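You operate a simulated robot arm through the tools that you are given. There is no shell and no other tool. Be economical: measure what you need, move in short steps, check, and stop when the job is done.

Carry out the task below with a simulated two-armed robot. There is one attempt and no reset: what you move stays moved.

TASK
Pick up the tool holder labelled "709" from the left end of the white-legged bench with one hand, pass it to the other hand and put it on the top of the grid plate. Set down upright: tool holder.

Only the result counts: the job must be done as asked and must still hold three seconds after the hand-in. Knocking over, shifting, dropping, spilling or breaking anything else fails it.

THE ROBOT
Two 7-joint arms with two-finger parallel grippers on one trunk, on a base that drives. Base frame: it is fixed to the floor where the robot stands at the start and does not move with it; the origin is under the middle of the robot, x ahead of it, y to its left, z up. Units: mm, degrees, N and s.
The left shoulder is at the start at [-82, 119, 851], the right one opposite. With the tool pointing down near the work surface each hand reaches from about 160 to 600 mm from the robot's upright axis, wherever it stands, measured 20 degrees to its own side. Places, roughly: top of the grid plate (35x22 cm) [420, 1900, 880]. Payload 3.43 kg a hand.
The TCP of each hand is the grasp point between the finger pads, 30 mm short of the fingertips. In the tool frame z runs along the fingers and y along their closing line. The gripper opens to 94 mm. The fingers are 28 mm wide and 10 mm thick; the gripper's body (50 by 96 mm) begins 55 mm behind the TCP.
Orientation is that of the tool frame in the base frame, as a unit quaternion [x, y, z, w]. With the fingers straight down and closing along the base's y, the tool's x points along the base's -x, its y along +y and its z along -z.

THE INTERFACE
- The arms move only by the tool send_rows. It takes "left_rows", "right_rows" or both (then of equal length, played together; a hand with none holds still); each is one flat list of numbers, 7 for each row, row after row: the shift along the tool's x, y, z in mm, then the turn, a rotation vector about the tool's x, y, z in degrees, then the opening in per cent of the stroke, from 0 (shut) to 100 (fully open). In form: [x, y, z, ax, ay, az, jaw, x, y, z, ax, ay, az, jaw, ...]. A call has 1 to 10 rows; each row is the pose to reach, as a shift and turn from the pose commanded when the call began, along the tool's axes at that moment. A row lasts 0.2 s, in which the tool goes at most 50 mm and 8.6 degrees; a call with a longer step from one row to the next is refused whole, and so is a gripper value outside its range. Where a pose cannot be reached the arm comes as near as it can. A force on the tool above 40 N (or 10 N above the force at the start of the call, whichever is more), or a blocked arm, ends the call early, and 0.2 s more pass. Each finger travels about 153 mm/s and halts on what it meets, pressing with about 33 N; the grip force reading is that of the motor and also rises with nothing between the fingers. The clock runs only during rows and for 0.2 s after the last one: add rows that repeat a pose to give the fingers time. The reply holds the time, the measured pose of the TCP, the force on the tool along the base axes, the opening and the grip force, in the units named above and with some noise, with the torque about the TCP (base axes, N m) and any sound that the robot's microphone picked up.
- Cameras (640 x 400 px; columns grow to the right, rows downward): "scene" is now at [15.4, 24.7, 1545.8]; the picture's right is [0.39, -0.92, 0.00], its down [-0.79, -0.34, -0.52] and it looks along [0.48, 0.20, -0.86] (base axes); focal length 274 px, centre (320, 200). "left" rides on the left gripper at [76, -14, -102] in its tool frame; the picture's right is [0.18, 0.98, 0.00], its down [-0.75, 0.14, -0.64] and it looks along [-0.63, 0.12, 0.77] (tool axes); focal length 243 px, centre (320, 200). "right" rides on the right gripper at [76, 14, -103] in its tool frame; the picture's right is [-0.18, 0.98, 0.00], its down [-0.75, -0.14, -0.64] and it looks along [-0.63, -0.12, 0.77] (tool axes); focal length 243 px, centre (320, 200). There is no depth. A picture from a camera that has moved, and an enlarged one, comes with that camera's place and axes in the base frame and with its lens.
- snapshot(camera): a new picture of that camera. The clock stands still meanwhile.
- slide_trunk(by): slides the trunk up (or, below 0, down) by that many mm; the arms and the scene camera ride with it, the base frame stays. It gives what a move gives, with no picture.
- steer(legs): drives the robot by 1 to 6 legs, each [ahead, left, turn to the left] in mm, mm and degrees, along the robot's own axes; the way and the turn of a leg run together, so that a leg with both is an arc; at most 1500 mm and 180 degrees a leg. The arms and the cameras ride along, it lands a little off, and it stops where it bumps. It gives what a move gives.
- head_to(pan, tilt): turns the head with the scene camera to pan (to the left, within 143 degrees either way) and tilt (down, from -29 to 69), counted from straight ahead of the robot. It gives what a move gives.
- inspect(camera, box): a new picture of the part [left, top, right, bottom] of that camera's present view, enlarged. The clock stands still meanwhile.
- close_job(): hands the job in; it is judged then, once.

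Work in short steps. Places have to be worked out from the pictures, the camera data and where the tool is seen: move nearer, look again, correct. Check each grasp and each placing, and mend what went wrong. You have 120 turns and 88 pictures in all, those below and enlarged ones among them. Open the grippers and draw the arms clear of the work before you hand the job in, unless the task says otherwise; then end with one line.

The tools are called after ">>>" by a JSON object that holds its "api" and its "payload". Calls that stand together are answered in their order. send_rows: Moves the arms, as the interface text tells. Its arguments: {"type":"object","properties":{"left_rows":{"type":"array","items":{"type":"number"}},"right_rows":{"type":"array","items":{"type":"number"}}},"required":[]} The other tools are called the same way: slide_trunk (by) slides the trunk up or down; steer (legs) drives the base; head_to (pan, tilt) turns the head that bears the scene camera; snapshot (camera) takes a picture; inspect (camera, box) takes an enlarged picture of a part of a camera's view; close_job () hands the job in.

At the start:

```text
t: 0.0
left_ee_pos: [331.9, 337.7, 1024.5]
left_orientation: [0.001, 1.0, 0.0, 0.0]
left_force: [-0.5, -1.5, 0.2]
left_ft_torque: [-0.01, 0.03, 0.01]
left_finger_gap: 94.2
left_grip_force: 0.0
right_ee_pos: [296.7, -16.1, 1070.9]
right_orientation: [0.0, 1.0, 0.0, 0.0]
right_force: [0.0, 0.2, 0.3]
right_ft_torque: [-0.01, 0.02, -0.02]
right_finger_gap: 94.1
right_grip_force: 0.0
trunk travel left (down, up): [-275.0, 60.0]
robot x, y, heading: [-1.1, 1.3, -0.2]
head pan, tilt: [23.2, 58.9]
```

scene: 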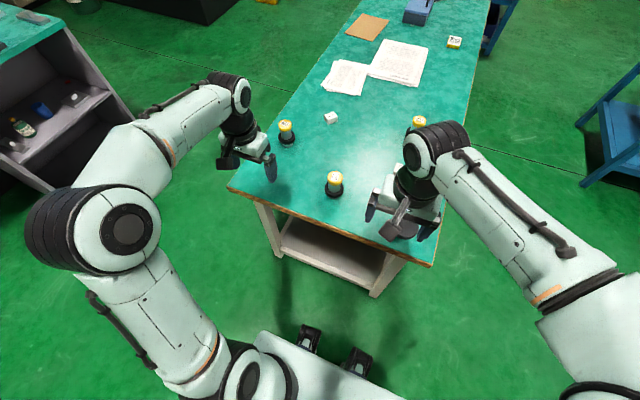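
right: 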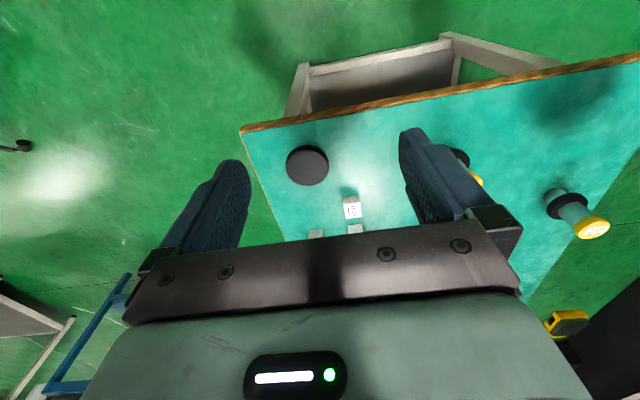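
left: 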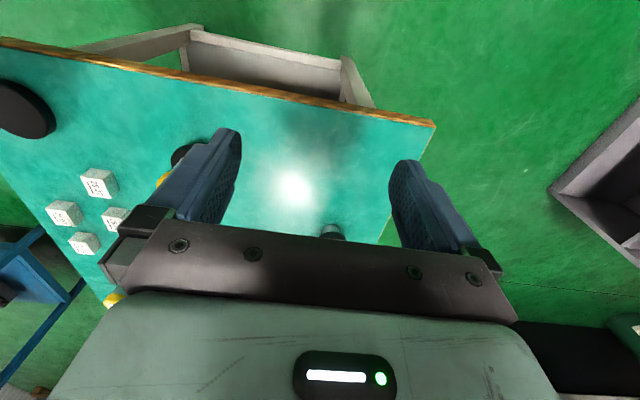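

The scene shows several yellow-topped holders on the near end of the bench. I enlarge that area to read labels.

>>> {"api": "inspect", "payload": {"camera": "scene", "box": [260, 100, 380, 210]}}

>>> {"api": "inspect", "payload": {"camera": "scene", "box": [380, 20, 500, 140]}}

```text
3.64 times, centred on (320, 155) of scene
camera zoom: at [15.4, 24.7, 1545.8], right [0.39, -0.92, 0.0], down [-0.79, -0.34, -0.52], along [0.48, 0.2, -0.86], focal length 995 px, centre (320, 364)
```

zoom: 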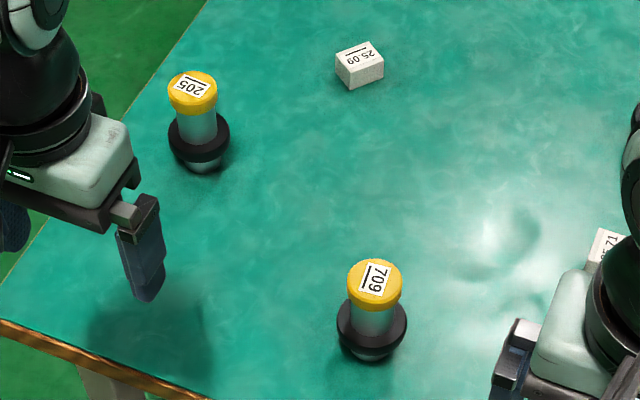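

```text
3.33 times, centred on (440, 80) of scene
camera zoom: at [15.4, 24.7, 1545.8], right [0.39, -0.92, 0.0], down [-0.79, -0.34, -0.52], along [0.48, 0.2, -0.86], focal length 912 px, centre (-80, 600)
```

zoom: 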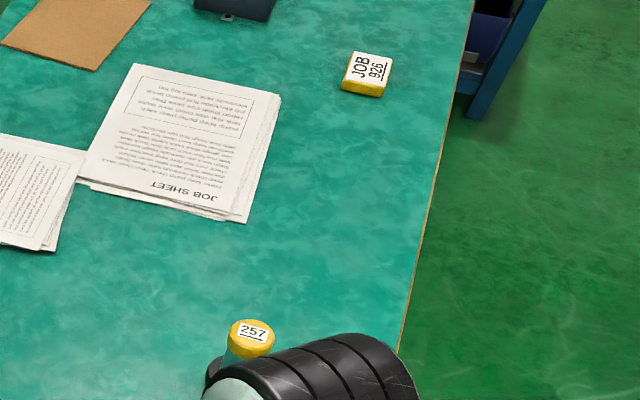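

709 is the holder nearest, about (458,162) with its base at z≈805 and its top ≈900 (triangulated). I shift the left hand sideways to look at it from nearer.

>>> {"api": "send_rows", "payload": {"left_rows": [0, -40, 0, 0, 0, 0, 100, 0, -80, 0, 0, 0, 0, 100, 0, -120, 0, 0, 0, 0, 100, 0, -150, 0, 0, 0, 0, 100, 0, -165, 0, 0, 0, 0, 100]}}

>>> {"api": "snapshot", "payload": {"camera": "left"}}

>>> {"api": "head_to", "payload": {"pan": 80, "tilt": 25}}

>>> {"api": "snapshot", "payload": {"camera": "scene"}}

```text
t: 1.2
left_ee_pos: [332.3, 170.5, 1024.7]
left_orientation: [-0.001, 1.0, -0.001, 0.001]
left_force: [-0.1, 0.4, -0.2]
left_ft_torque: [-0.02, -0.02, 0.02]
left_finger_gap: 93.9
left_grip_force: 0.0
right_ee_pos: [297.7, -16.0, 1072.2]
right_orientation: [0.0, 1.0, 0.001, 0.0]
right_force: [-0.5, -0.1, -0.3]
right_ft_torque: [0.03, 0.0, 0.03]
right_finger_gap: 94.1
right_grip_force: 0.0
trunk travel left (down, up): [-275.0, 60.0]
robot x, y, heading: [-0.3, -1.5, -0.1]
head pan, tilt: [23.2, 58.9]
```

```text
82 pictures are left
camera left: at [257.0, 157.0, 1127.6], right [-0.19, 0.98, 0.0], down [0.75, 0.14, 0.64], along [0.63, 0.12, -0.77], focal length 243 px, centre (320, 200)
```

left: 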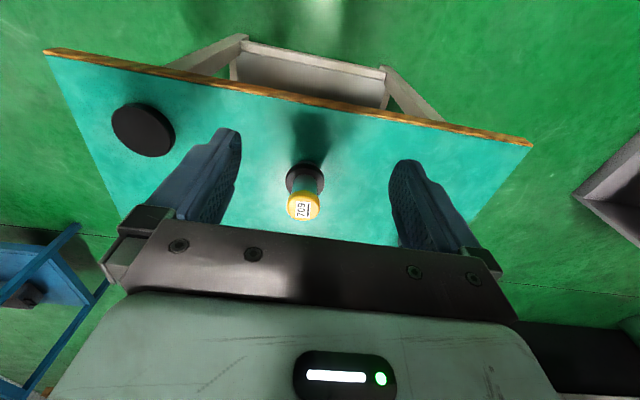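

```text
t: 2.5
left_ee_pos: [333.5, 171.4, 1024.4]
left_orientation: [0.0, 1.0, 0.0, 0.0]
left_force: [0.3, -0.4, 0.2]
left_ft_torque: [0.02, -0.02, 0.01]
left_finger_gap: 94.2
left_grip_force: 0.0
right_ee_pos: [296.7, -16.3, 1071.2]
right_orientation: [0.0, 1.0, 0.0, 0.001]
right_force: [0.3, -0.1, 0.0]
right_ft_torque: [0.01, -0.03, -0.01]
right_finger_gap: 94.0
right_grip_force: 0.0
trunk travel left (down, up): [-275.0, 60.0]
robot x, y, heading: [2.4, -1.6, 0.1]
head pan, tilt: [80.0, 25.0]
```

```text
81 pictures are left
camera scene: at [-31.0, 88.7, 1594.5], right [0.98, -0.17, 0.0], down [-0.07, -0.42, -0.91], along [0.16, 0.89, -0.42], focal length 274 px, centre (320, 200)
```

scene: 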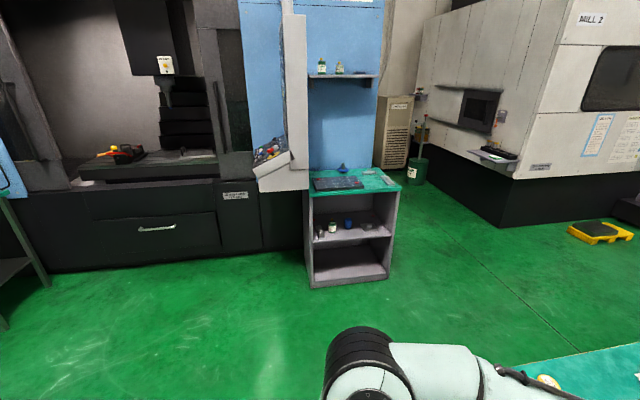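

The grid plate is the dark board on the small cabinet. I enlarge both it and the holder.

>>> {"api": "inspect", "payload": {"camera": "scene", "box": [240, 40, 430, 220]}}

>>> {"api": "inspect", "payload": {"camera": "left", "box": [260, 140, 350, 230]}}

>>> {"api": "inspect", "payload": {"camera": "right", "box": [380, 130, 640, 260]}}

```text
2.22 times, centred on (335, 130) of scene
camera zoom: at [-31.0, 88.7, 1594.5], right [0.98, -0.17, 0.0], down [-0.07, -0.42, -0.91], along [0.16, 0.89, -0.42], focal length 608 px, centre (287, 356)
```

zoom: 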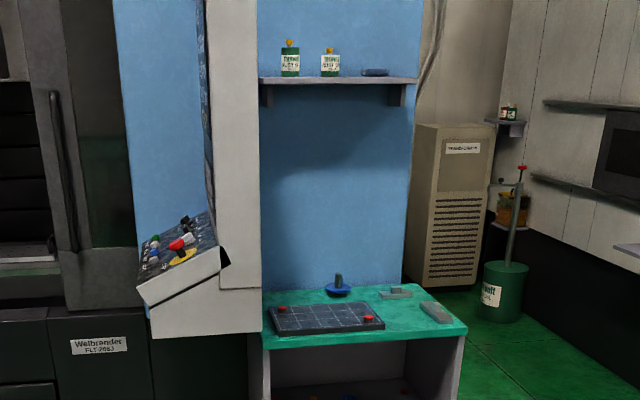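

```text
4.44 times, centred on (305, 185) of left
camera zoom: at [257.0, 157.4, 1127.5], right [-0.18, 0.98, 0.0], down [0.75, 0.14, 0.64], along [0.63, 0.12, -0.77], focal length 1078 px, centre (387, 267)
```

zoom: 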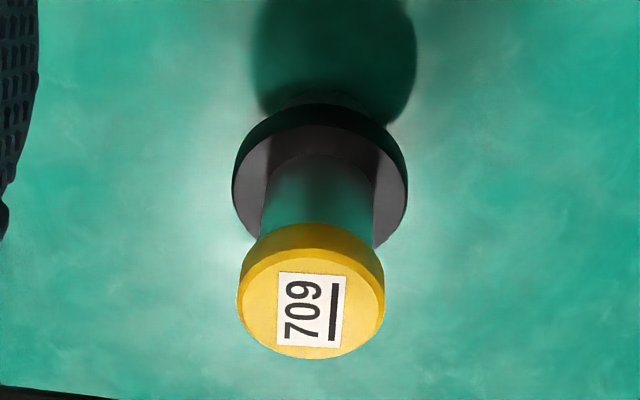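

```text
2.46 times, centred on (510, 195) of right
camera zoom: at [222.2, -2.9, 1174.4], right [0.18, 0.98, 0.0], down [0.75, -0.14, 0.64], along [0.63, -0.12, -0.77], focal length 597 px, centre (-148, 212)
```

zoom: 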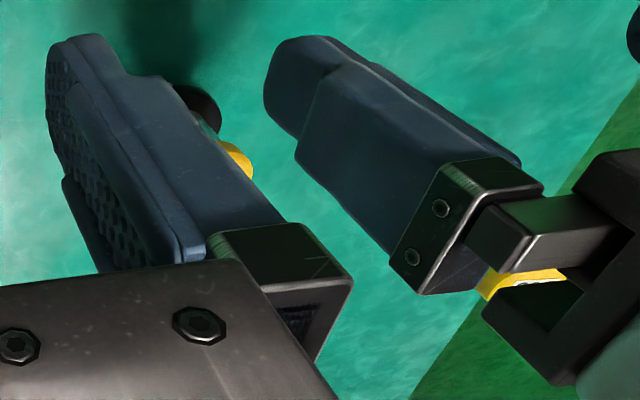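

Plan: the right hand takes the holder with the fingers nearly level (camera side kept clear of the bench), the left hand then takes it from above by the cap with its closing line crossed, and sets it on the plate. First I back the base and shift it left so the holder lies in front of the right hand.

>>> {"api": "steer", "payload": {"legs": [[-130, 265, 0]]}}

>>> {"api": "head_to", "payload": {"pan": 0, "tilt": 45}}

>>> {"api": "send_rows", "payload": {"right_rows": [0, 0, 0, 0, -8, 0, 100, 0, 0, 0, 0, -16, 0, 100, 0, 0, 0, 0, -24, 0, 100, 0, 0, 0, 0, -32, 0, 100, 0, 0, 0, 0, -40, 0, 100, 0, 0, 0, 0, -48, 0, 100, 0, 0, 0, 0, -56, 0, 100, 0, 0, 0, 0, -64, 0, 100, 0, 0, 0, 0, -70, 0, 100, 0, 0, 0, 0, -70, 0, 100]}}

>>> {"api": "snapshot", "payload": {"camera": "scene"}}

>>> {"api": "snapshot", "payload": {"camera": "right"}}

```text
t: 5.4
left_ee_pos: [202.7, 440.9, 1024.7]
left_orientation: [0.0, 1.0, -0.001, 0.0]
left_force: [0.3, -0.6, -0.4]
left_ft_torque: [0.0, -0.01, 0.04]
left_finger_gap: 94.0
left_grip_force: 0.0
right_ee_pos: [169.1, 252.4, 1071.5]
right_orientation: [0.002, 1.0, -0.001, 0.0]
right_force: [0.7, -0.5, -0.8]
right_ft_torque: [-0.01, 0.0, -0.04]
right_finger_gap: 93.8
right_grip_force: 0.1
trunk travel left (down, up): [-275.0, 60.0]
robot x, y, heading: [-128.8, 269.8, -0.1]
head pan, tilt: [80.0, 25.0]
```

```text
t: 7.0
left_ee_pos: [204.6, 441.2, 1024.8]
left_orientation: [0.0, 1.0, 0.0, 0.0]
left_force: [0.0, -0.4, -0.4]
left_ft_torque: [-0.01, 0.01, -0.01]
left_finger_gap: 93.9
left_grip_force: 0.1
right_ee_pos: [167.6, 253.4, 1071.0]
right_orientation: [0.001, 1.0, 0.0, 0.0]
right_force: [0.2, 0.1, -0.4]
right_ft_torque: [0.01, 0.01, -0.02]
right_finger_gap: 94.2
right_grip_force: 0.0
trunk travel left (down, up): [-275.0, 60.0]
robot x, y, heading: [-126.4, 272.6, -0.0]
head pan, tilt: [0.0, 45.0]
```

```text
t: 9.2
left_ee_pos: [204.0, 441.6, 1025.8]
left_orientation: [-0.001, 1.0, -0.001, 0.0]
left_force: [0.0, -0.2, 0.2]
left_ft_torque: [-0.02, 0.01, 0.02]
left_finger_gap: 94.1
left_grip_force: 0.0
right_ee_pos: [167.8, 253.5, 1071.2]
right_orientation: [0.0, 0.819, 0.0, 0.574]
right_force: [0.5, -0.6, -0.2]
right_ft_torque: [-0.01, 0.01, 0.03]
right_finger_gap: 93.9
right_grip_force: 0.1
trunk travel left (down, up): [-275.0, 60.0]
robot x, y, heading: [-128.5, 272.5, 0.2]
head pan, tilt: [0.0, 45.0]
```

```text
77 pictures are left
camera scene: at [-94.6, 268.2, 1563.9], right [0.0, -1.0, 0.0], down [-0.71, 0.0, -0.71], along [0.71, 0.0, -0.71], focal length 274 px, centre (320, 200)
```

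scene: 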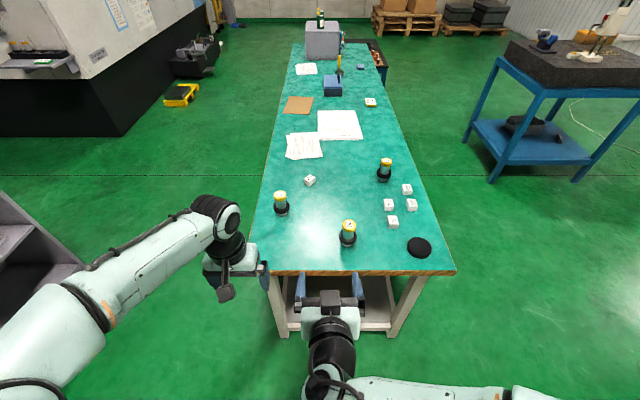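

```text
76 pictures are left
camera right: at [47.1, 266.9, 1034.4], right [0.06, 0.98, 0.17], down [-0.35, -0.14, 0.93], along [0.94, -0.12, 0.33], focal length 243 px, centre (320, 200)
```

right: 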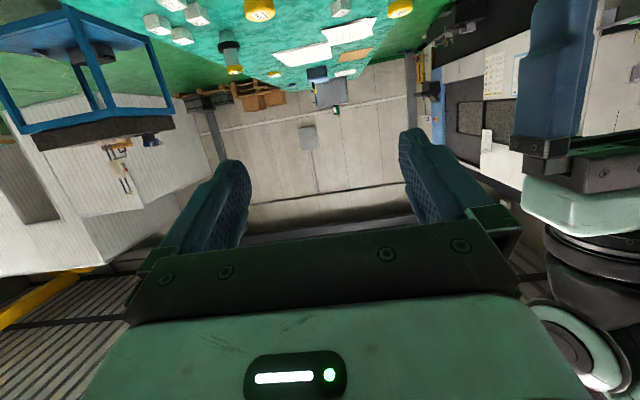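

The tilt of 70° was reached. I enlarge the scene around 709 for a precise triangulation.

>>> {"api": "inspect", "payload": {"camera": "scene", "box": [260, 180, 440, 290]}}

```text
3.56 times, centred on (350, 235) of scene
camera zoom: at [-94.6, 268.2, 1563.9], right [0.0, -1.0, 0.0], down [-0.71, 0.0, -0.71], along [0.71, 0.0, -0.71], focal length 972 px, centre (213, 76)
```

zoom: 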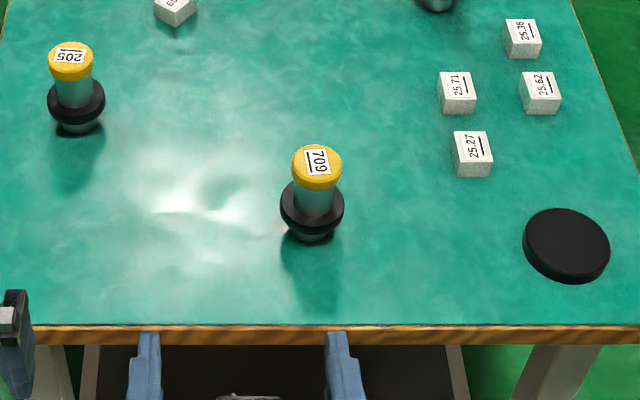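

Estimates: holder axis ≈ (465,174), table z≈790, cap top ≈895. I bring the right hand to a stand-off in front of it at about z 885.

>>> {"api": "send_rows", "payload": {"right_rows": [17, -11, 32, 0, 0, 0, 100, 33, -23, 64, 0, 0, 0, 100, 50, -34, 97, 0, 0, 0, 100, 66, -45, 129, 0, 0, 0, 100, 83, -57, 161, 0, 0, 0, 100, 99, -68, 193, 0, 0, 0, 100, 116, -79, 225, 0, 0, 0, 100, 116, -79, 225, 0, 0, 0, 100]}}

>>> {"api": "snapshot", "payload": {"camera": "right"}}

>>> {"api": "inspect", "payload": {"camera": "scene", "box": [260, 180, 440, 290]}}

```text
t: 11.0
left_ee_pos: [203.3, 442.6, 1026.3]
left_orientation: [0.0, 1.0, 0.0, 0.0]
left_force: [0.0, -0.6, -0.2]
left_ft_torque: [0.01, -0.02, 0.04]
left_finger_gap: 93.9
left_grip_force: 0.0
right_ee_pos: [339.7, 175.1, 888.6]
right_orientation: [0.0, 0.819, 0.001, 0.574]
right_force: [0.0, 0.9, 0.1]
right_ft_torque: [0.02, 0.01, -0.03]
right_finger_gap: 94.2
right_grip_force: 0.1
trunk travel left (down, up): [-275.0, 60.0]
robot x, y, heading: [-127.5, 269.4, -0.1]
head pan, tilt: [0.0, 45.0]
```

```text
74 pictures are left
camera right: at [218.5, 188.5, 851.9], right [0.06, 0.98, 0.17], down [-0.35, -0.14, 0.93], along [0.94, -0.12, 0.33], focal length 243 px, centre (320, 200)
```

right: 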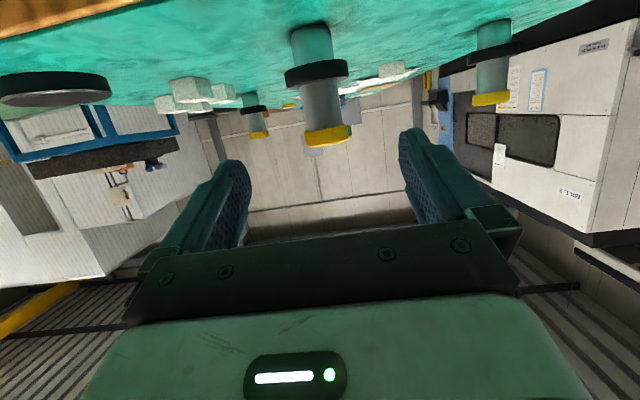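

```text
3.56 times, centred on (350, 235) of scene
camera zoom: at [-95.0, 268.5, 1563.9], right [0.0, -1.0, 0.0], down [-0.71, 0.0, -0.71], along [0.71, 0.0, -0.71], focal length 972 px, centre (213, 76)
```

zoom: 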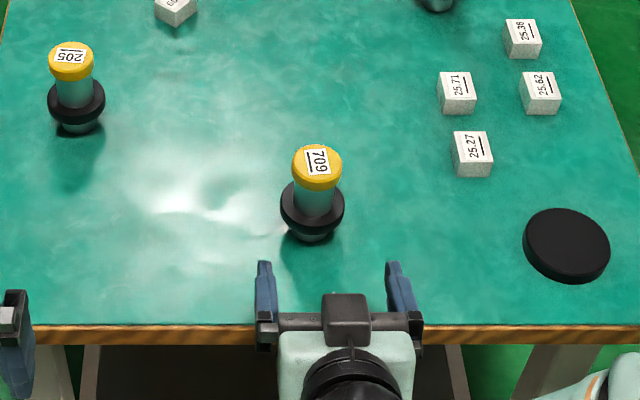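

The right-camera view gives: table ≈784, flange 815–829, shaft to 865, yellow cap 865–880, axis ≈(475,174). I'll grip the cap with the TCP slightly short of the axis; first I close in to x≈415, z≈875.

>>> {"api": "send_rows", "payload": {"right_rows": [0, 0, 25, 0, 0, 0, 100, -6, 0, 50, 0, 0, 0, 100, -13, -1, 76, 0, 0, 0, 100, -13, -1, 76, 0, 0, 0, 100]}}

>>> {"api": "snapshot", "payload": {"camera": "right"}}

>>> {"api": "inspect", "payload": {"camera": "scene", "box": [290, 190, 400, 290]}}

```text
t: 12.0
left_ee_pos: [203.5, 440.6, 1024.8]
left_orientation: [0.0, 1.0, 0.001, -0.001]
left_force: [0.7, 0.1, 0.0]
left_ft_torque: [0.01, 0.0, 0.01]
left_finger_gap: 94.0
left_grip_force: 0.2
right_ee_pos: [416.5, 172.4, 873.7]
right_orientation: [0.001, 0.819, -0.001, 0.574]
right_force: [0.7, 0.0, -0.5]
right_ft_torque: [0.01, 0.01, -0.06]
right_finger_gap: 93.9
right_grip_force: 0.0
trunk travel left (down, up): [-275.0, 60.0]
robot x, y, heading: [-129.2, 268.2, -0.1]
head pan, tilt: [0.0, 45.0]
```

```text
72 pictures are left
camera right: at [295.4, 186.5, 836.8], right [0.06, 0.98, 0.17], down [-0.35, -0.14, 0.93], along [0.94, -0.12, 0.33], focal length 243 px, centre (320, 200)
```

right: 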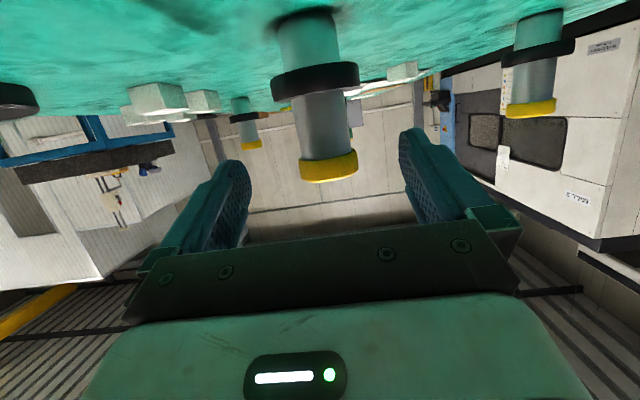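

```text
4.00 times, centred on (345, 240) of scene
camera zoom: at [-94.9, 268.3, 1563.9], right [0.0, -1.0, 0.0], down [-0.71, 0.0, -0.71], along [0.71, 0.0, -0.71], focal length 1094 px, centre (220, 40)
```

zoom: 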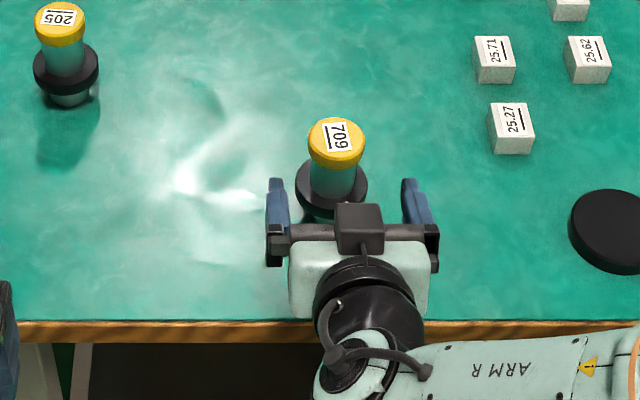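

Measurements confirm the cap at z 867–881 and y≈173. I go forward 47 mm and look before closing.

>>> {"api": "send_rows", "payload": {"right_rows": [-8, 0, 22, 0, 0, 0, 100, -16, 0, 44, 0, 0, 0, 100, -16, 0, 44, 0, 0, 0, 100]}}

>>> {"api": "snapshot", "payload": {"camera": "right"}}

>>> {"api": "inspect", "payload": {"camera": "scene", "box": [290, 190, 400, 290]}}

```text
t: 12.8
left_ee_pos: [203.2, 441.4, 1025.3]
left_orientation: [0.0, 1.0, 0.0, 0.001]
left_force: [-0.2, -0.1, -0.3]
left_ft_torque: [-0.01, 0.0, 0.03]
left_finger_gap: 94.0
left_grip_force: 0.1
right_ee_pos: [462.5, 172.8, 870.7]
right_orientation: [0.001, 0.819, -0.001, 0.574]
right_force: [0.1, 0.5, -0.2]
right_ft_torque: [-0.02, 0.01, -0.03]
right_finger_gap: 93.7
right_grip_force: 0.0
trunk travel left (down, up): [-275.0, 60.0]
robot x, y, heading: [-129.6, 272.6, -0.1]
head pan, tilt: [0.0, 45.0]
```

```text
70 pictures are left
camera right: at [342.0, 187.4, 835.3], right [0.06, 0.98, 0.17], down [-0.35, -0.14, 0.93], along [0.94, -0.12, 0.33], focal length 243 px, centre (320, 200)
```

right: 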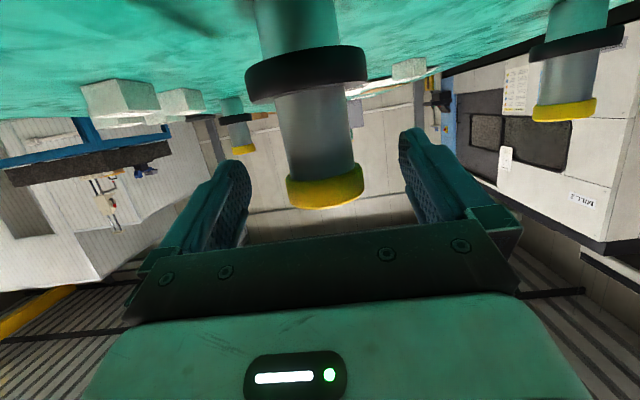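

```text
4.00 times, centred on (345, 240) of scene
camera zoom: at [-94.7, 268.2, 1563.9], right [0.0, -1.0, 0.0], down [-0.71, 0.0, -0.71], along [0.71, 0.0, -0.71], focal length 1094 px, centre (220, 40)
```

zoom: 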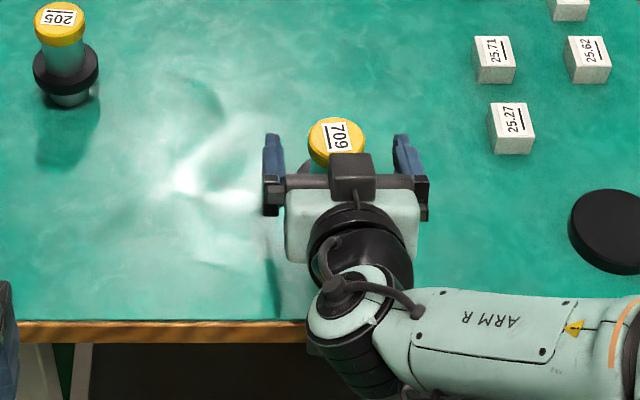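

The cap sits between the pads, near the fingertip half, as planned. I close the gripper.

>>> {"api": "send_rows", "payload": {"right_rows": [0, 0, 0, 0, 0, 0, 60, 0, 0, 0, 0, 0, 0, 40, 0, 0, 0, 0, 0, 0, 20, 0, 0, 0, 0, 0, 0, 20, 0, 0, 0, 0, 0, 0, 20]}}

>>> {"api": "snapshot", "payload": {"camera": "right"}}

```text
t: 14.0
left_ee_pos: [204.7, 442.1, 1025.5]
left_orientation: [0.0, 1.0, 0.0, 0.0]
left_force: [0.2, 0.3, 0.3]
left_ft_torque: [-0.03, 0.02, 0.02]
left_finger_gap: 94.2
left_grip_force: 0.0
right_ee_pos: [462.5, 174.4, 871.3]
right_orientation: [0.0, 0.819, 0.0, 0.574]
right_force: [0.8, 1.5, 1.4]
right_ft_torque: [0.04, -0.14, 0.03]
right_finger_gap: 44.8
right_grip_force: 32.1
trunk travel left (down, up): [-275.0, 60.0]
robot x, y, heading: [-130.7, 275.3, -0.2]
head pan, tilt: [0.0, 45.0]
```

```text
68 pictures are left
camera right: at [342.0, 187.8, 835.5], right [0.06, 0.98, 0.17], down [-0.35, -0.14, 0.93], along [0.94, -0.12, 0.33], focal length 243 px, centre (320, 200)
```

right: 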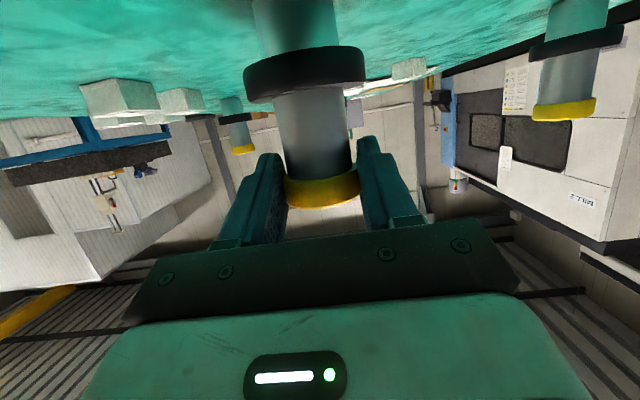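

Gripped at 44.8 mm (cap diameter), force 32 N. I lift straight up gently and check.

>>> {"api": "send_rows", "payload": {"right_rows": [-14, 0, -5, 0, 0, 0, 15, -38, 0, -14, 0, 0, 0, 15, -75, 0, -27, 0, 0, 0, 15, -113, 0, -41, 0, 0, 0, 15, -141, 0, -51, 0, 0, 0, 15, -141, 0, -51, 0, 0, 0, 15]}}

>>> {"api": "snapshot", "payload": {"camera": "right"}}

>>> {"api": "snapshot", "payload": {"camera": "scene"}}

```text
t: 15.4
left_ee_pos: [204.4, 441.1, 1024.1]
left_orientation: [0.0, 1.0, -0.001, 0.001]
left_force: [0.2, 0.3, 0.4]
left_ft_torque: [0.0, -0.02, 0.03]
left_finger_gap: 93.9
left_grip_force: 0.1
right_ee_pos: [461.9, 174.5, 1023.0]
right_orientation: [0.001, 0.819, -0.001, 0.573]
right_force: [-0.5, 0.2, -4.0]
right_ft_torque: [0.02, 0.07, 0.05]
right_finger_gap: 44.9
right_grip_force: 32.5
trunk travel left (down, up): [-275.0, 60.0]
robot x, y, heading: [-129.0, 273.2, -0.0]
head pan, tilt: [0.0, 45.0]
```

```text
67 pictures are left
camera right: at [340.3, 187.9, 986.2], right [0.06, 0.98, 0.17], down [-0.34, -0.14, 0.93], along [0.94, -0.12, 0.33], focal length 243 px, centre (320, 200)
```

right: 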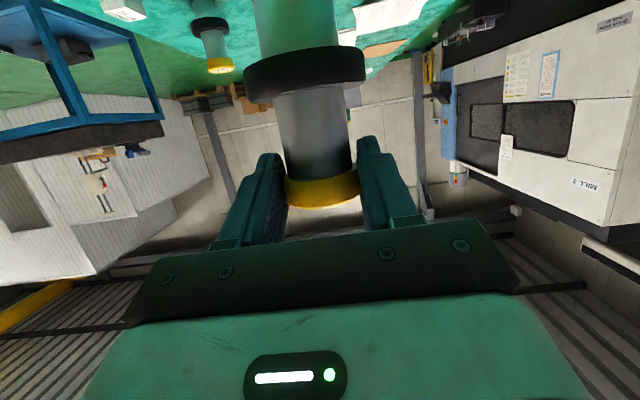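

```text
66 pictures are left
camera scene: at [-93.8, 268.1, 1563.9], right [0.0, -1.0, 0.0], down [-0.71, 0.0, -0.71], along [0.71, 0.0, -0.71], focal length 274 px, centre (320, 200)
```

scene: 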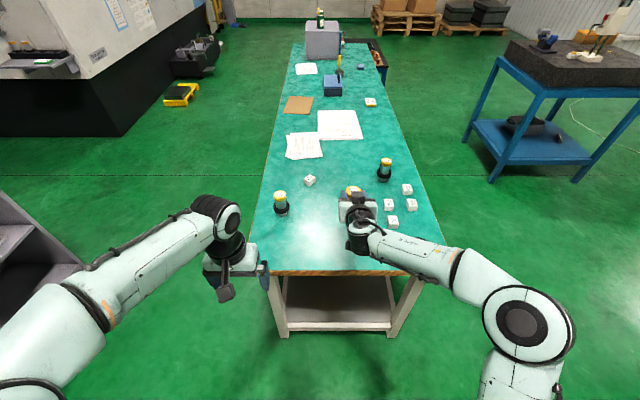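

The holder is held (≈4 N) and hangs straight. Next the left hand rises and spins to close along x (85° now), while the right stays put.

>>> {"api": "send_rows", "payload": {"left_rows": [0, 4, -12, 0, 0, 8.5, 100, 0, 8, -24, 0, 0, 17, 100, 0, 12, -36, 0, 0, 25.5, 100, 0, 16, -48, 0, 0, 34, 100, 0, 20, -60, 0, 0, 42.5, 100, 0, 24, -72, 0, 0, 51, 100, 0, 28, -84, 0, 0, 59.5, 100, 0, 32, -96, 0, 0, 68, 100, 0, 36, -100, 0, 0, 76.5, 100, 0, 40, -100, 0, 0, 85, 100]}}

>>> {"api": "send_rows", "payload": {"right_rows": [25, 20, -20, 0, 0, 0, 15, 49, 40, -40, 0, 0, 0, 15, 73, 60, -60, 0, 0, 0, 15, 97, 80, -90, 0, 0, 0, 15, 108, 96, -120, 0, 0, 0, 15, 115, 112, -141, 0, 0, 0, 15, 115, 112, -141, 0, 0, 0, 15]}}

>>> {"api": "snapshot", "payload": {"camera": "scene"}}

>>> {"api": "snapshot", "payload": {"camera": "left"}}

```text
t: 17.6
left_ee_pos: [204.2, 480.6, 1124.7]
left_orientation: [0.677, 0.736, 0.0, 0.0]
left_force: [-0.1, -0.3, 0.3]
left_ft_torque: [0.0, 0.0, 0.0]
left_finger_gap: 93.9
left_grip_force: 0.0
right_ee_pos: [460.2, 173.7, 1021.6]
right_orientation: [0.001, 0.82, -0.001, 0.573]
right_force: [-0.8, 1.1, -3.6]
right_ft_torque: [0.01, 0.1, 0.01]
right_finger_gap: 44.9
right_grip_force: 32.7
trunk travel left (down, up): [-275.0, 60.0]
robot x, y, heading: [-127.4, 268.6, 0.2]
head pan, tilt: [0.0, 45.0]
```

```text
t: 19.2
left_ee_pos: [205.6, 480.7, 1127.2]
left_orientation: [0.675, 0.737, 0.0, 0.001]
left_force: [-0.1, 0.5, -1.1]
left_ft_torque: [-0.01, -0.01, 0.04]
left_finger_gap: 94.0
left_grip_force: 0.0
right_ee_pos: [292.2, 284.3, 961.5]
right_orientation: [0.0, 0.819, 0.0, 0.574]
right_force: [0.0, 0.6, -4.4]
right_ft_torque: [0.0, 0.1, 0.01]
right_finger_gap: 45.1
right_grip_force: 33.2
trunk travel left (down, up): [-275.0, 60.0]
robot x, y, heading: [-129.3, 268.1, 0.1]
head pan, tilt: [0.0, 45.0]
```

```text
65 pictures are left
camera scene: at [-94.0, 268.0, 1563.9], right [0.0, -1.0, 0.0], down [-0.71, 0.0, -0.71], along [0.71, 0.0, -0.71], focal length 274 px, centre (320, 200)
```

scene: 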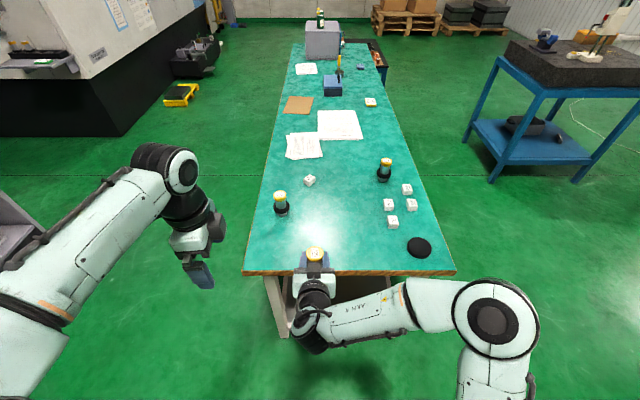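

```text
64 pictures are left
camera left: at [184.6, 555.4, 1227.1], right [0.96, 0.27, 0.0], down [0.21, -0.74, 0.64], along [0.17, -0.62, -0.77], focal length 243 px, centre (320, 200)
```

left: 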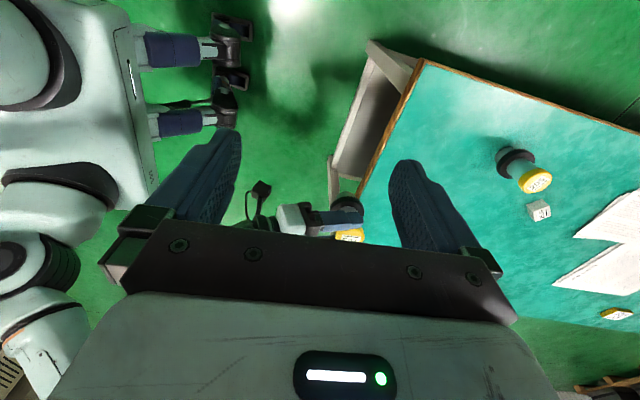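

Right hand with holder is at (292,284,961), so the holder axis is ≈(304,284), cap top ≈970. I bring the left hand above it at z 1095, jaws to 70 mm, finishing the spin.

>>> {"api": "send_rows", "payload": {"left_rows": [-34, 14, 0, 0, 0, 1, 90, -68, 27, 0, 0, 0, 2, 80, -102, 41, 8, 0, 0, 3, 74, -136, 54, 16, 0, 0, 4, 74, -170, 68, 24, 0, 0, 5, 74, -204, 82, 30, 0, 0, 5, 74, -204, 82, 30, 0, 0, 5, 74]}}

>>> {"api": "snapshot", "payload": {"camera": "left"}}

>>> {"api": "snapshot", "payload": {"camera": "scene"}}

```text
t: 20.8
left_ee_pos: [303.1, 283.8, 1095.4]
left_orientation: [0.708, 0.706, 0.0, 0.001]
left_force: [-0.4, -0.4, -0.4]
left_ft_torque: [0.0, -0.02, 0.01]
left_finger_gap: 69.4
left_grip_force: 0.1
right_ee_pos: [291.7, 284.1, 961.9]
right_orientation: [0.0, 0.819, 0.0, 0.573]
right_force: [-0.2, 0.2, -4.2]
right_ft_torque: [0.0, 0.08, -0.03]
right_finger_gap: 44.8
right_grip_force: 32.8
trunk travel left (down, up): [-275.0, 60.0]
robot x, y, heading: [-128.0, 271.6, 0.0]
head pan, tilt: [0.0, 45.0]
```

```text
63 pictures are left
camera left: at [289.5, 361.0, 1197.0], right [0.98, 0.18, 0.0], down [0.14, -0.75, 0.64], along [0.12, -0.63, -0.77], focal length 243 px, centre (320, 200)
```

left: 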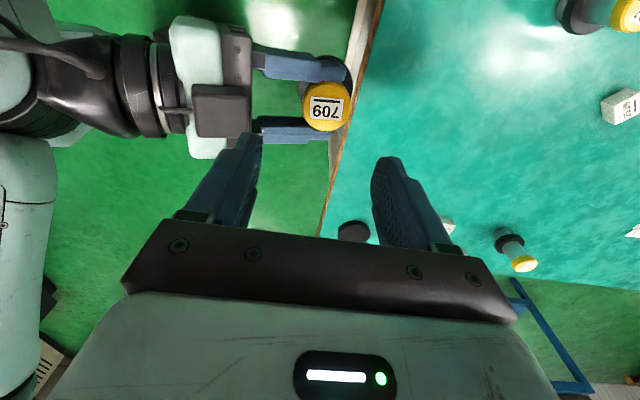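

```text
62 pictures are left
camera scene: at [-94.7, 269.1, 1563.9], right [0.0, -1.0, 0.0], down [-0.71, 0.0, -0.71], along [0.71, 0.0, -0.71], focal length 274 px, centre (320, 200)
```

scene: 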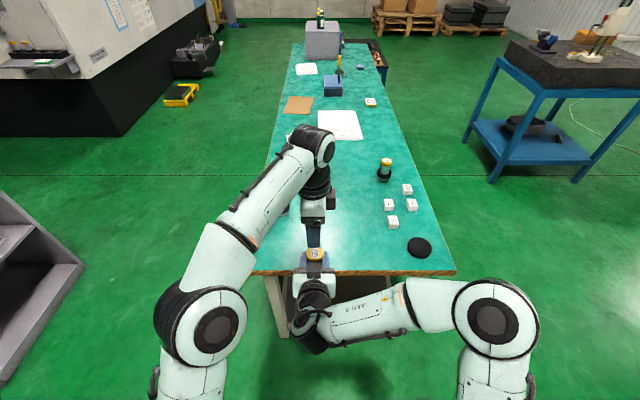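

The left view puts the cap axis at ≈(308,286), just outward of the jaw centre. I correct by +5/+2 mm and descend to z≈1015, then look.

>>> {"api": "send_rows", "payload": {"left_rows": [2, 5, 20, 0, 0, 0, 74, 2, 5, 50, 0, 0, 0, 74, 2, 5, 80, 0, 0, 0, 74, 2, 5, 80, 0, 0, 0, 74]}}

>>> {"api": "snapshot", "payload": {"camera": "left"}}

>>> {"api": "inspect", "payload": {"camera": "scene", "box": [260, 190, 370, 300]}}

```text
t: 21.8
left_ee_pos: [309.4, 287.8, 1014.0]
left_orientation: [0.707, 0.708, 0.0, 0.0]
left_force: [0.9, -0.2, 0.3]
left_ft_torque: [0.04, -0.03, 0.02]
left_finger_gap: 69.4
left_grip_force: 0.0
right_ee_pos: [291.8, 282.9, 961.9]
right_orientation: [0.001, 0.819, -0.001, 0.574]
right_force: [-0.6, -0.1, -3.7]
right_ft_torque: [0.03, 0.04, -0.02]
right_finger_gap: 44.8
right_grip_force: 32.8
trunk travel left (down, up): [-275.0, 60.0]
robot x, y, heading: [-126.3, 269.2, -0.2]
head pan, tilt: [0.0, 45.0]
```

```text
61 pictures are left
camera left: at [294.6, 364.0, 1117.1], right [0.98, 0.18, 0.0], down [0.14, -0.75, 0.64], along [0.12, -0.63, -0.77], focal length 243 px, centre (320, 200)
```

left: 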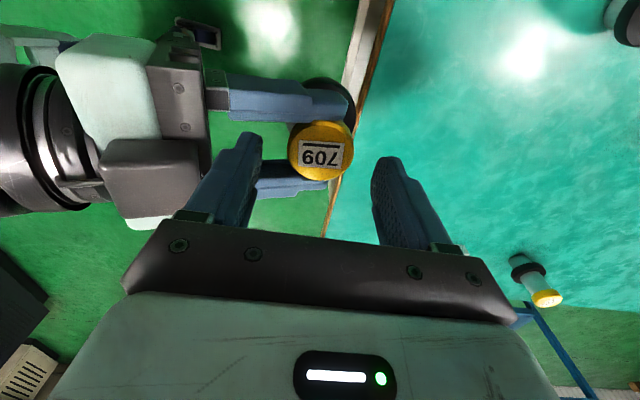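

```text
3.64 times, centred on (315, 245) of scene
camera zoom: at [-94.3, 268.2, 1563.9], right [0.0, -1.0, 0.0], down [-0.71, 0.0, -0.71], along [0.71, 0.0, -0.71], focal length 995 px, centre (338, 36)
```

zoom: 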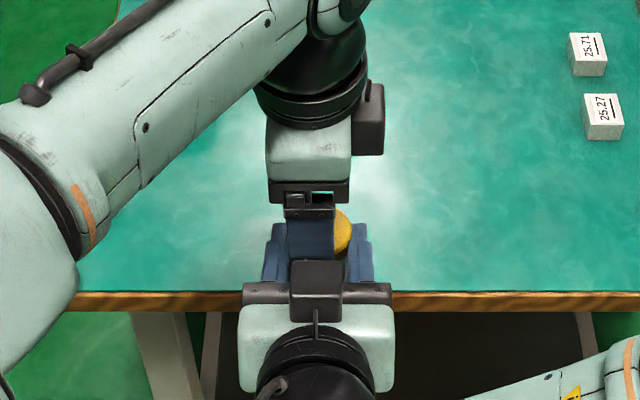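

The cap is centred in the jaws within ~2 mm, and the housing on top of the right hand clears by ≈11 mm. I shift −3/+1 and descend to z≈976.

>>> {"api": "send_rows", "payload": {"left_rows": [-3, 1, 8, 0, 0, 0, 74, -3, 1, 18, 0, 0, 0, 74, -3, 1, 28, 0, 0, 0, 74, -3, 1, 38, 0, 0, 0, 74, -3, 1, 38, 0, 0, 0, 74]}}

>>> {"api": "snapshot", "payload": {"camera": "left"}}

>>> {"api": "inspect", "payload": {"camera": "scene", "box": [260, 190, 370, 300]}}

>>> {"api": "snapshot", "payload": {"camera": "right"}}

```text
t: 23.0
left_ee_pos: [310.3, 284.5, 976.5]
left_orientation: [0.707, 0.707, 0.0, 0.0]
left_force: [-0.8, -0.2, -0.4]
left_ft_torque: [0.0, 0.0, 0.0]
left_finger_gap: 69.5
left_grip_force: 0.0
right_ee_pos: [292.4, 284.3, 961.5]
right_orientation: [0.001, 0.819, -0.001, 0.574]
right_force: [1.2, -0.7, -3.7]
right_ft_torque: [-0.04, 0.05, 0.02]
right_finger_gap: 45.0
right_grip_force: 32.7
trunk travel left (down, up): [-275.0, 60.0]
robot x, y, heading: [-129.5, 272.2, 0.1]
head pan, tilt: [0.0, 45.0]
```

```text
59 pictures are left
camera left: at [295.4, 361.2, 1079.4], right [0.98, 0.18, 0.0], down [0.14, -0.75, 0.64], along [0.12, -0.63, -0.77], focal length 243 px, centre (320, 200)
```

left: 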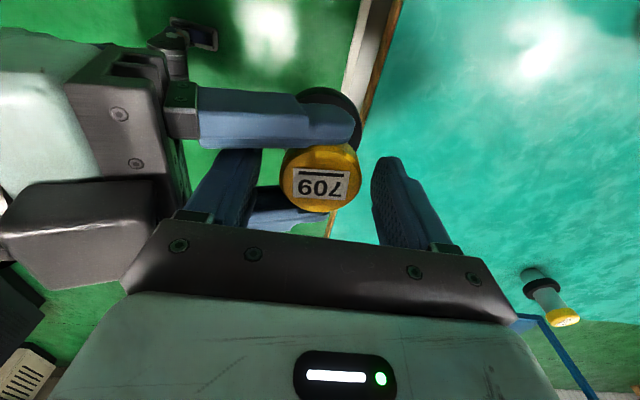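

```text
3.64 times, centred on (315, 245) of scene
camera zoom: at [-94.2, 268.2, 1563.9], right [0.0, -1.0, 0.0], down [-0.71, 0.0, -0.71], along [0.71, 0.0, -0.71], focal length 995 px, centre (338, 36)
```

zoom: 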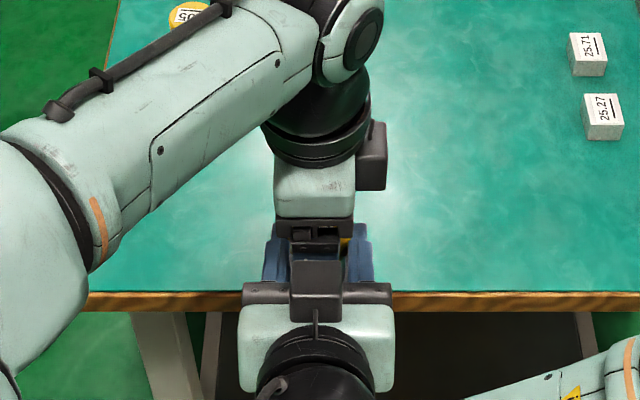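

```text
57 pictures are left
camera right: at [171.3, 297.0, 925.6], right [0.06, 0.98, 0.17], down [-0.35, -0.14, 0.93], along [0.94, -0.12, 0.33], focal length 243 px, centre (320, 200)
```

right: 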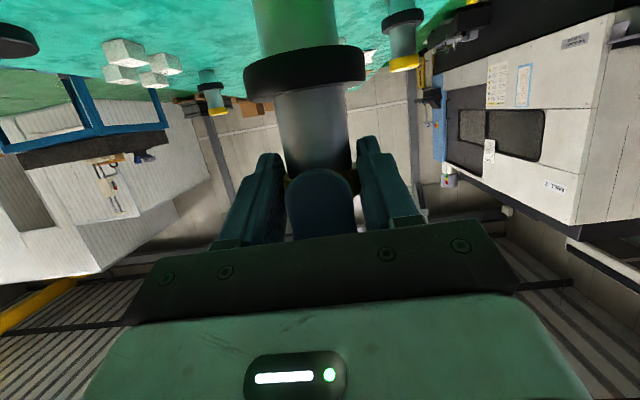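

The left finger sits between the right fingers with room on both sides and covers the cap. I close the left gripper with the right still holding.

>>> {"api": "send_rows", "payload": {"left_rows": [0, 0, 0, 0, 0, 0, 60, 0, 0, 0, 0, 0, 0, 45, 0, 0, 0, 0, 0, 0, 20, 0, 0, 0, 0, 0, 0, 15, 0, 0, 0, 0, 0, 0, 15]}}

>>> {"api": "snapshot", "payload": {"camera": "left"}}

```text
t: 24.2
left_ee_pos: [310.3, 284.7, 976.4]
left_orientation: [0.707, 0.708, 0.0, 0.0]
left_force: [6.3, 0.4, 0.7]
left_ft_torque: [0.06, -0.15, 0.04]
left_finger_gap: 45.0
left_grip_force: 32.5
right_ee_pos: [292.8, 283.4, 961.7]
right_orientation: [0.0, 0.819, 0.0, 0.573]
right_force: [-6.4, -1.1, -1.5]
right_ft_torque: [-0.04, 0.05, -0.01]
right_finger_gap: 44.8
right_grip_force: 33.1
trunk travel left (down, up): [-275.0, 60.0]
robot x, y, heading: [-129.1, 267.5, 0.1]
head pan, tilt: [0.0, 45.0]
```

```text
56 pictures are left
camera left: at [295.6, 361.3, 1079.6], right [0.98, 0.18, 0.0], down [0.14, -0.75, 0.64], along [0.12, -0.63, -0.77], focal length 243 px, centre (320, 200)
```

left: 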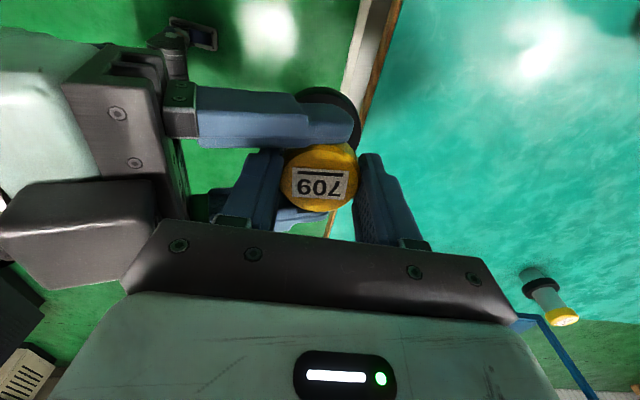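

Both hands hold the cap (45 mm, ~32 N each). I open the right hand and draw it straight back, horizontally.

>>> {"api": "send_rows", "payload": {"right_rows": [0, 0, 0, 0, 0, 0, 50, 0, 0, 0, 0, 0, 0, 80, 0, 0, 0, 0, 0, 0, 95, 7, 0, -19, 0, 0, 0, 95, 17, 0, -47, 0, 0, 0, 95, 31, 0, -85, 0, 0, 0, 95, 45, 0, -122, 0, 0, 0, 95, 45, 0, -122, 0, 0, 0, 95]}}

>>> {"api": "snapshot", "payload": {"camera": "right"}}

>>> {"api": "snapshot", "payload": {"camera": "left"}}

```text
t: 26.0
left_ee_pos: [309.2, 283.5, 977.7]
left_orientation: [0.707, 0.707, -0.001, 0.001]
left_force: [-0.3, -0.2, -0.2]
left_ft_torque: [-0.06, -0.03, 0.01]
left_finger_gap: 44.8
left_grip_force: 33.0
right_ee_pos: [160.6, 283.4, 961.9]
right_orientation: [0.0, 0.819, 0.0, 0.574]
right_force: [0.2, -0.3, -0.3]
right_ft_torque: [0.0, 0.03, -0.02]
right_finger_gap: 89.5
right_grip_force: 0.0
trunk travel left (down, up): [-275.0, 60.0]
robot x, y, heading: [-128.8, 271.6, -0.2]
head pan, tilt: [0.0, 45.0]
```

```text
55 pictures are left
camera right: at [40.2, 297.4, 926.0], right [0.06, 0.98, 0.17], down [-0.35, -0.14, 0.93], along [0.94, -0.12, 0.33], focal length 243 px, centre (320, 200)
```

right: 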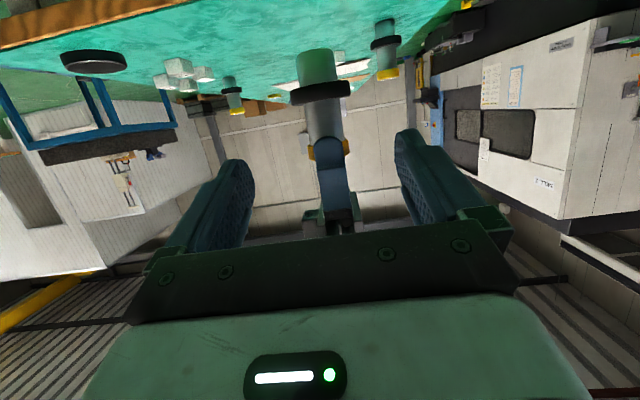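

```text
54 pictures are left
camera left: at [295.7, 361.0, 1079.6], right [0.98, 0.18, 0.0], down [0.14, -0.75, 0.64], along [0.12, -0.63, -0.77], focal length 243 px, centre (320, 200)
```

left: 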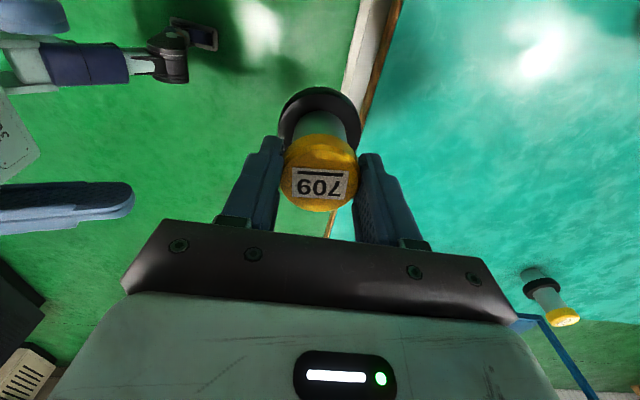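

The left hand alone now holds the holder upright. I raise the left hand, spin it back (−85° now) and move the right hand up and aside before driving.

>>> {"api": "send_rows", "payload": {"left_rows": [0, 0, -15, 0, 0, -8.5, 15, 6, 0, -30, 0, 0, -17, 15, 14, 0, -45, 0, 0, -25.5, 15, 22, 0, -60, 0, 0, -34, 15, 30, 0, -75, 0, 0, -42.5, 15, 38, 0, -90, 0, 0, -51, 15, 46, 0, -105, 0, 0, -59.5, 15, 54, 0, -120, 0, 0, -68, 15, 60, 0, -120, 0, 0, -76.5, 15, 60, 0, -120, 0, 0, -85, 15], "right_rows": [-5, -20, 0, 0, 0, 0, 95, -20, -40, 0, 0, 0, 0, 95, -35, -60, -10, 0, 0, 0, 95, -50, -80, -20, 0, 0, 0, 95, -65, -100, -25, 0, 0, 0, 95, -80, -120, -30, 0, 0, 0, 95, -95, -130, -35, 0, 0, 0, 95, -103, -130, -38, 0, 0, 0, 95, -103, -130, -38, 0, 0, 0, 95, -103, -130, -38, 0, 0, 0, 95]}}

>>> {"api": "send_rows", "payload": {"left_rows": [0, 0, 0, 0, 0, -5, 15, 0, 0, 0, 0, 0, -5, 15]}}

>>> {"api": "snapshot", "payload": {"camera": "left"}}

```text
t: 28.2
left_ee_pos: [308.2, 344.1, 1096.7]
left_orientation: [0.043, 0.999, 0.0, 0.0]
left_force: [0.6, 0.4, -4.2]
left_ft_torque: [-0.01, 0.01, 0.0]
left_finger_gap: 44.9
left_grip_force: 33.4
right_ee_pos: [178.8, 164.7, 1088.6]
right_orientation: [0.0, 0.82, 0.0, 0.572]
right_force: [-0.1, 0.9, -0.1]
right_ft_torque: [0.01, -0.02, -0.02]
right_finger_gap: 89.2
right_grip_force: 0.2
right hand out of reach, approached as far as the arm can: row 1, 2, 3, 4, 5, 6, 7, 8, 9, 10
trunk travel left (down, up): [-275.0, 60.0]
robot x, y, heading: [-126.3, 273.1, -0.0]
head pan, tilt: [0.0, 45.0]
```

```text
t: 28.8
left_ee_pos: [308.1, 344.2, 1098.6]
left_orientation: [0.0, 1.0, 0.001, 0.001]
left_force: [0.0, -0.1, -4.4]
left_ft_torque: [0.01, 0.0, 0.0]
left_finger_gap: 44.5
left_grip_force: 33.0
right_ee_pos: [178.6, 164.9, 1089.3]
right_orientation: [0.001, 0.82, 0.0, 0.573]
right_force: [0.6, 0.3, -0.4]
right_ft_torque: [-0.01, 0.02, -0.02]
right_finger_gap: 89.5
right_grip_force: 0.1
trunk travel left (down, up): [-275.0, 60.0]
robot x, y, heading: [-132.9, 275.4, -0.0]
head pan, tilt: [0.0, 45.0]
```

```text
53 pictures are left
camera left: at [233.1, 330.2, 1199.7], right [-0.18, 0.98, 0.0], down [0.75, 0.14, 0.64], along [0.63, 0.12, -0.77], focal length 243 px, centre (320, 200)
```

left: 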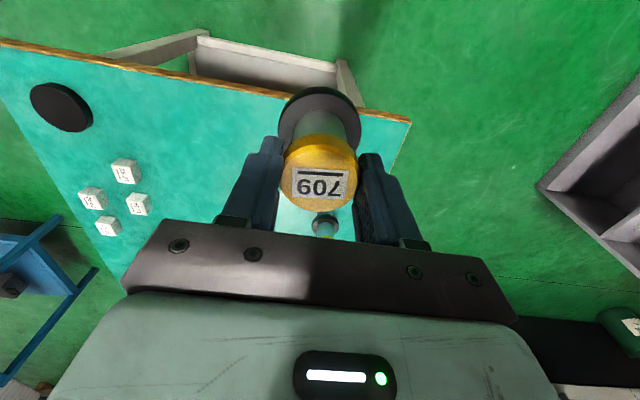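

Held firmly (4.4 N, 44.5 mm). I back away from the bench, turn left 90° and look at the way ahead.

>>> {"api": "steer", "payload": {"legs": [[-250, 200, 0], [0, 0, 90]]}}

>>> {"api": "head_to", "payload": {"pan": -25, "tilt": 25}}

>>> {"api": "snapshot", "payload": {"camera": "scene"}}

```text
t: 34.9
left_ee_pos: [-443.8, 909.6, 1098.1]
left_orientation: [-0.699, 0.715, 0.0, 0.001]
left_force: [-0.2, 0.0, -4.8]
left_ft_torque: [0.02, -0.01, -0.02]
left_finger_gap: 44.7
left_grip_force: 32.7
right_ee_pos: [-267.6, 775.5, 1090.1]
right_orientation: [-0.573, 0.586, 0.4, 0.409]
right_force: [-0.3, 0.0, 0.7]
right_ft_torque: [0.02, -0.01, 0.01]
right_finger_gap: 89.2
right_grip_force: 0.1
trunk travel left (down, up): [-275.0, 60.0]
robot x, y, heading: [-374.9, 469.2, 88.7]
head pan, tilt: [0.0, 45.0]
```

```text
t: 35.8
left_ee_pos: [-443.2, 909.8, 1098.2]
left_orientation: [-0.7, 0.714, -0.001, 0.0]
left_force: [-0.3, -0.7, -4.4]
left_ft_torque: [-0.01, 0.03, -0.02]
left_finger_gap: 45.2
left_grip_force: 32.6
right_ee_pos: [-267.1, 775.0, 1089.6]
right_orientation: [-0.573, 0.586, 0.401, 0.409]
right_force: [0.1, -0.4, -0.6]
right_ft_torque: [-0.01, 0.0, -0.02]
right_finger_gap: 89.2
right_grip_force: 0.1
trunk travel left (down, up): [-275.0, 60.0]
robot x, y, heading: [-376.7, 472.2, 88.8]
head pan, tilt: [-25.0, 25.0]
```

```text
52 pictures are left
camera scene: at [-341.7, 508.0, 1594.4], right [0.9, -0.44, 0.0], down [-0.19, -0.38, -0.91], along [0.4, 0.81, -0.42], focal length 274 px, centre (320, 200)
```

scene: 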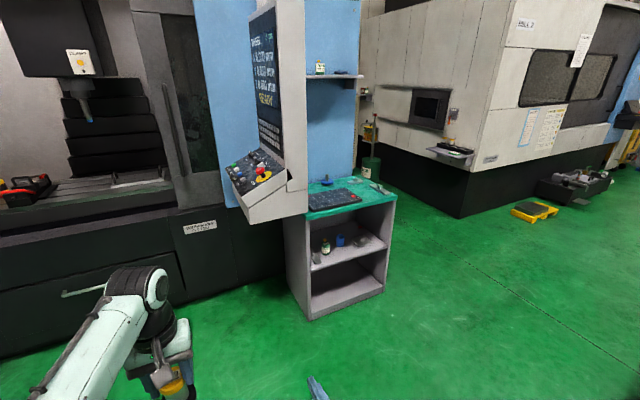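

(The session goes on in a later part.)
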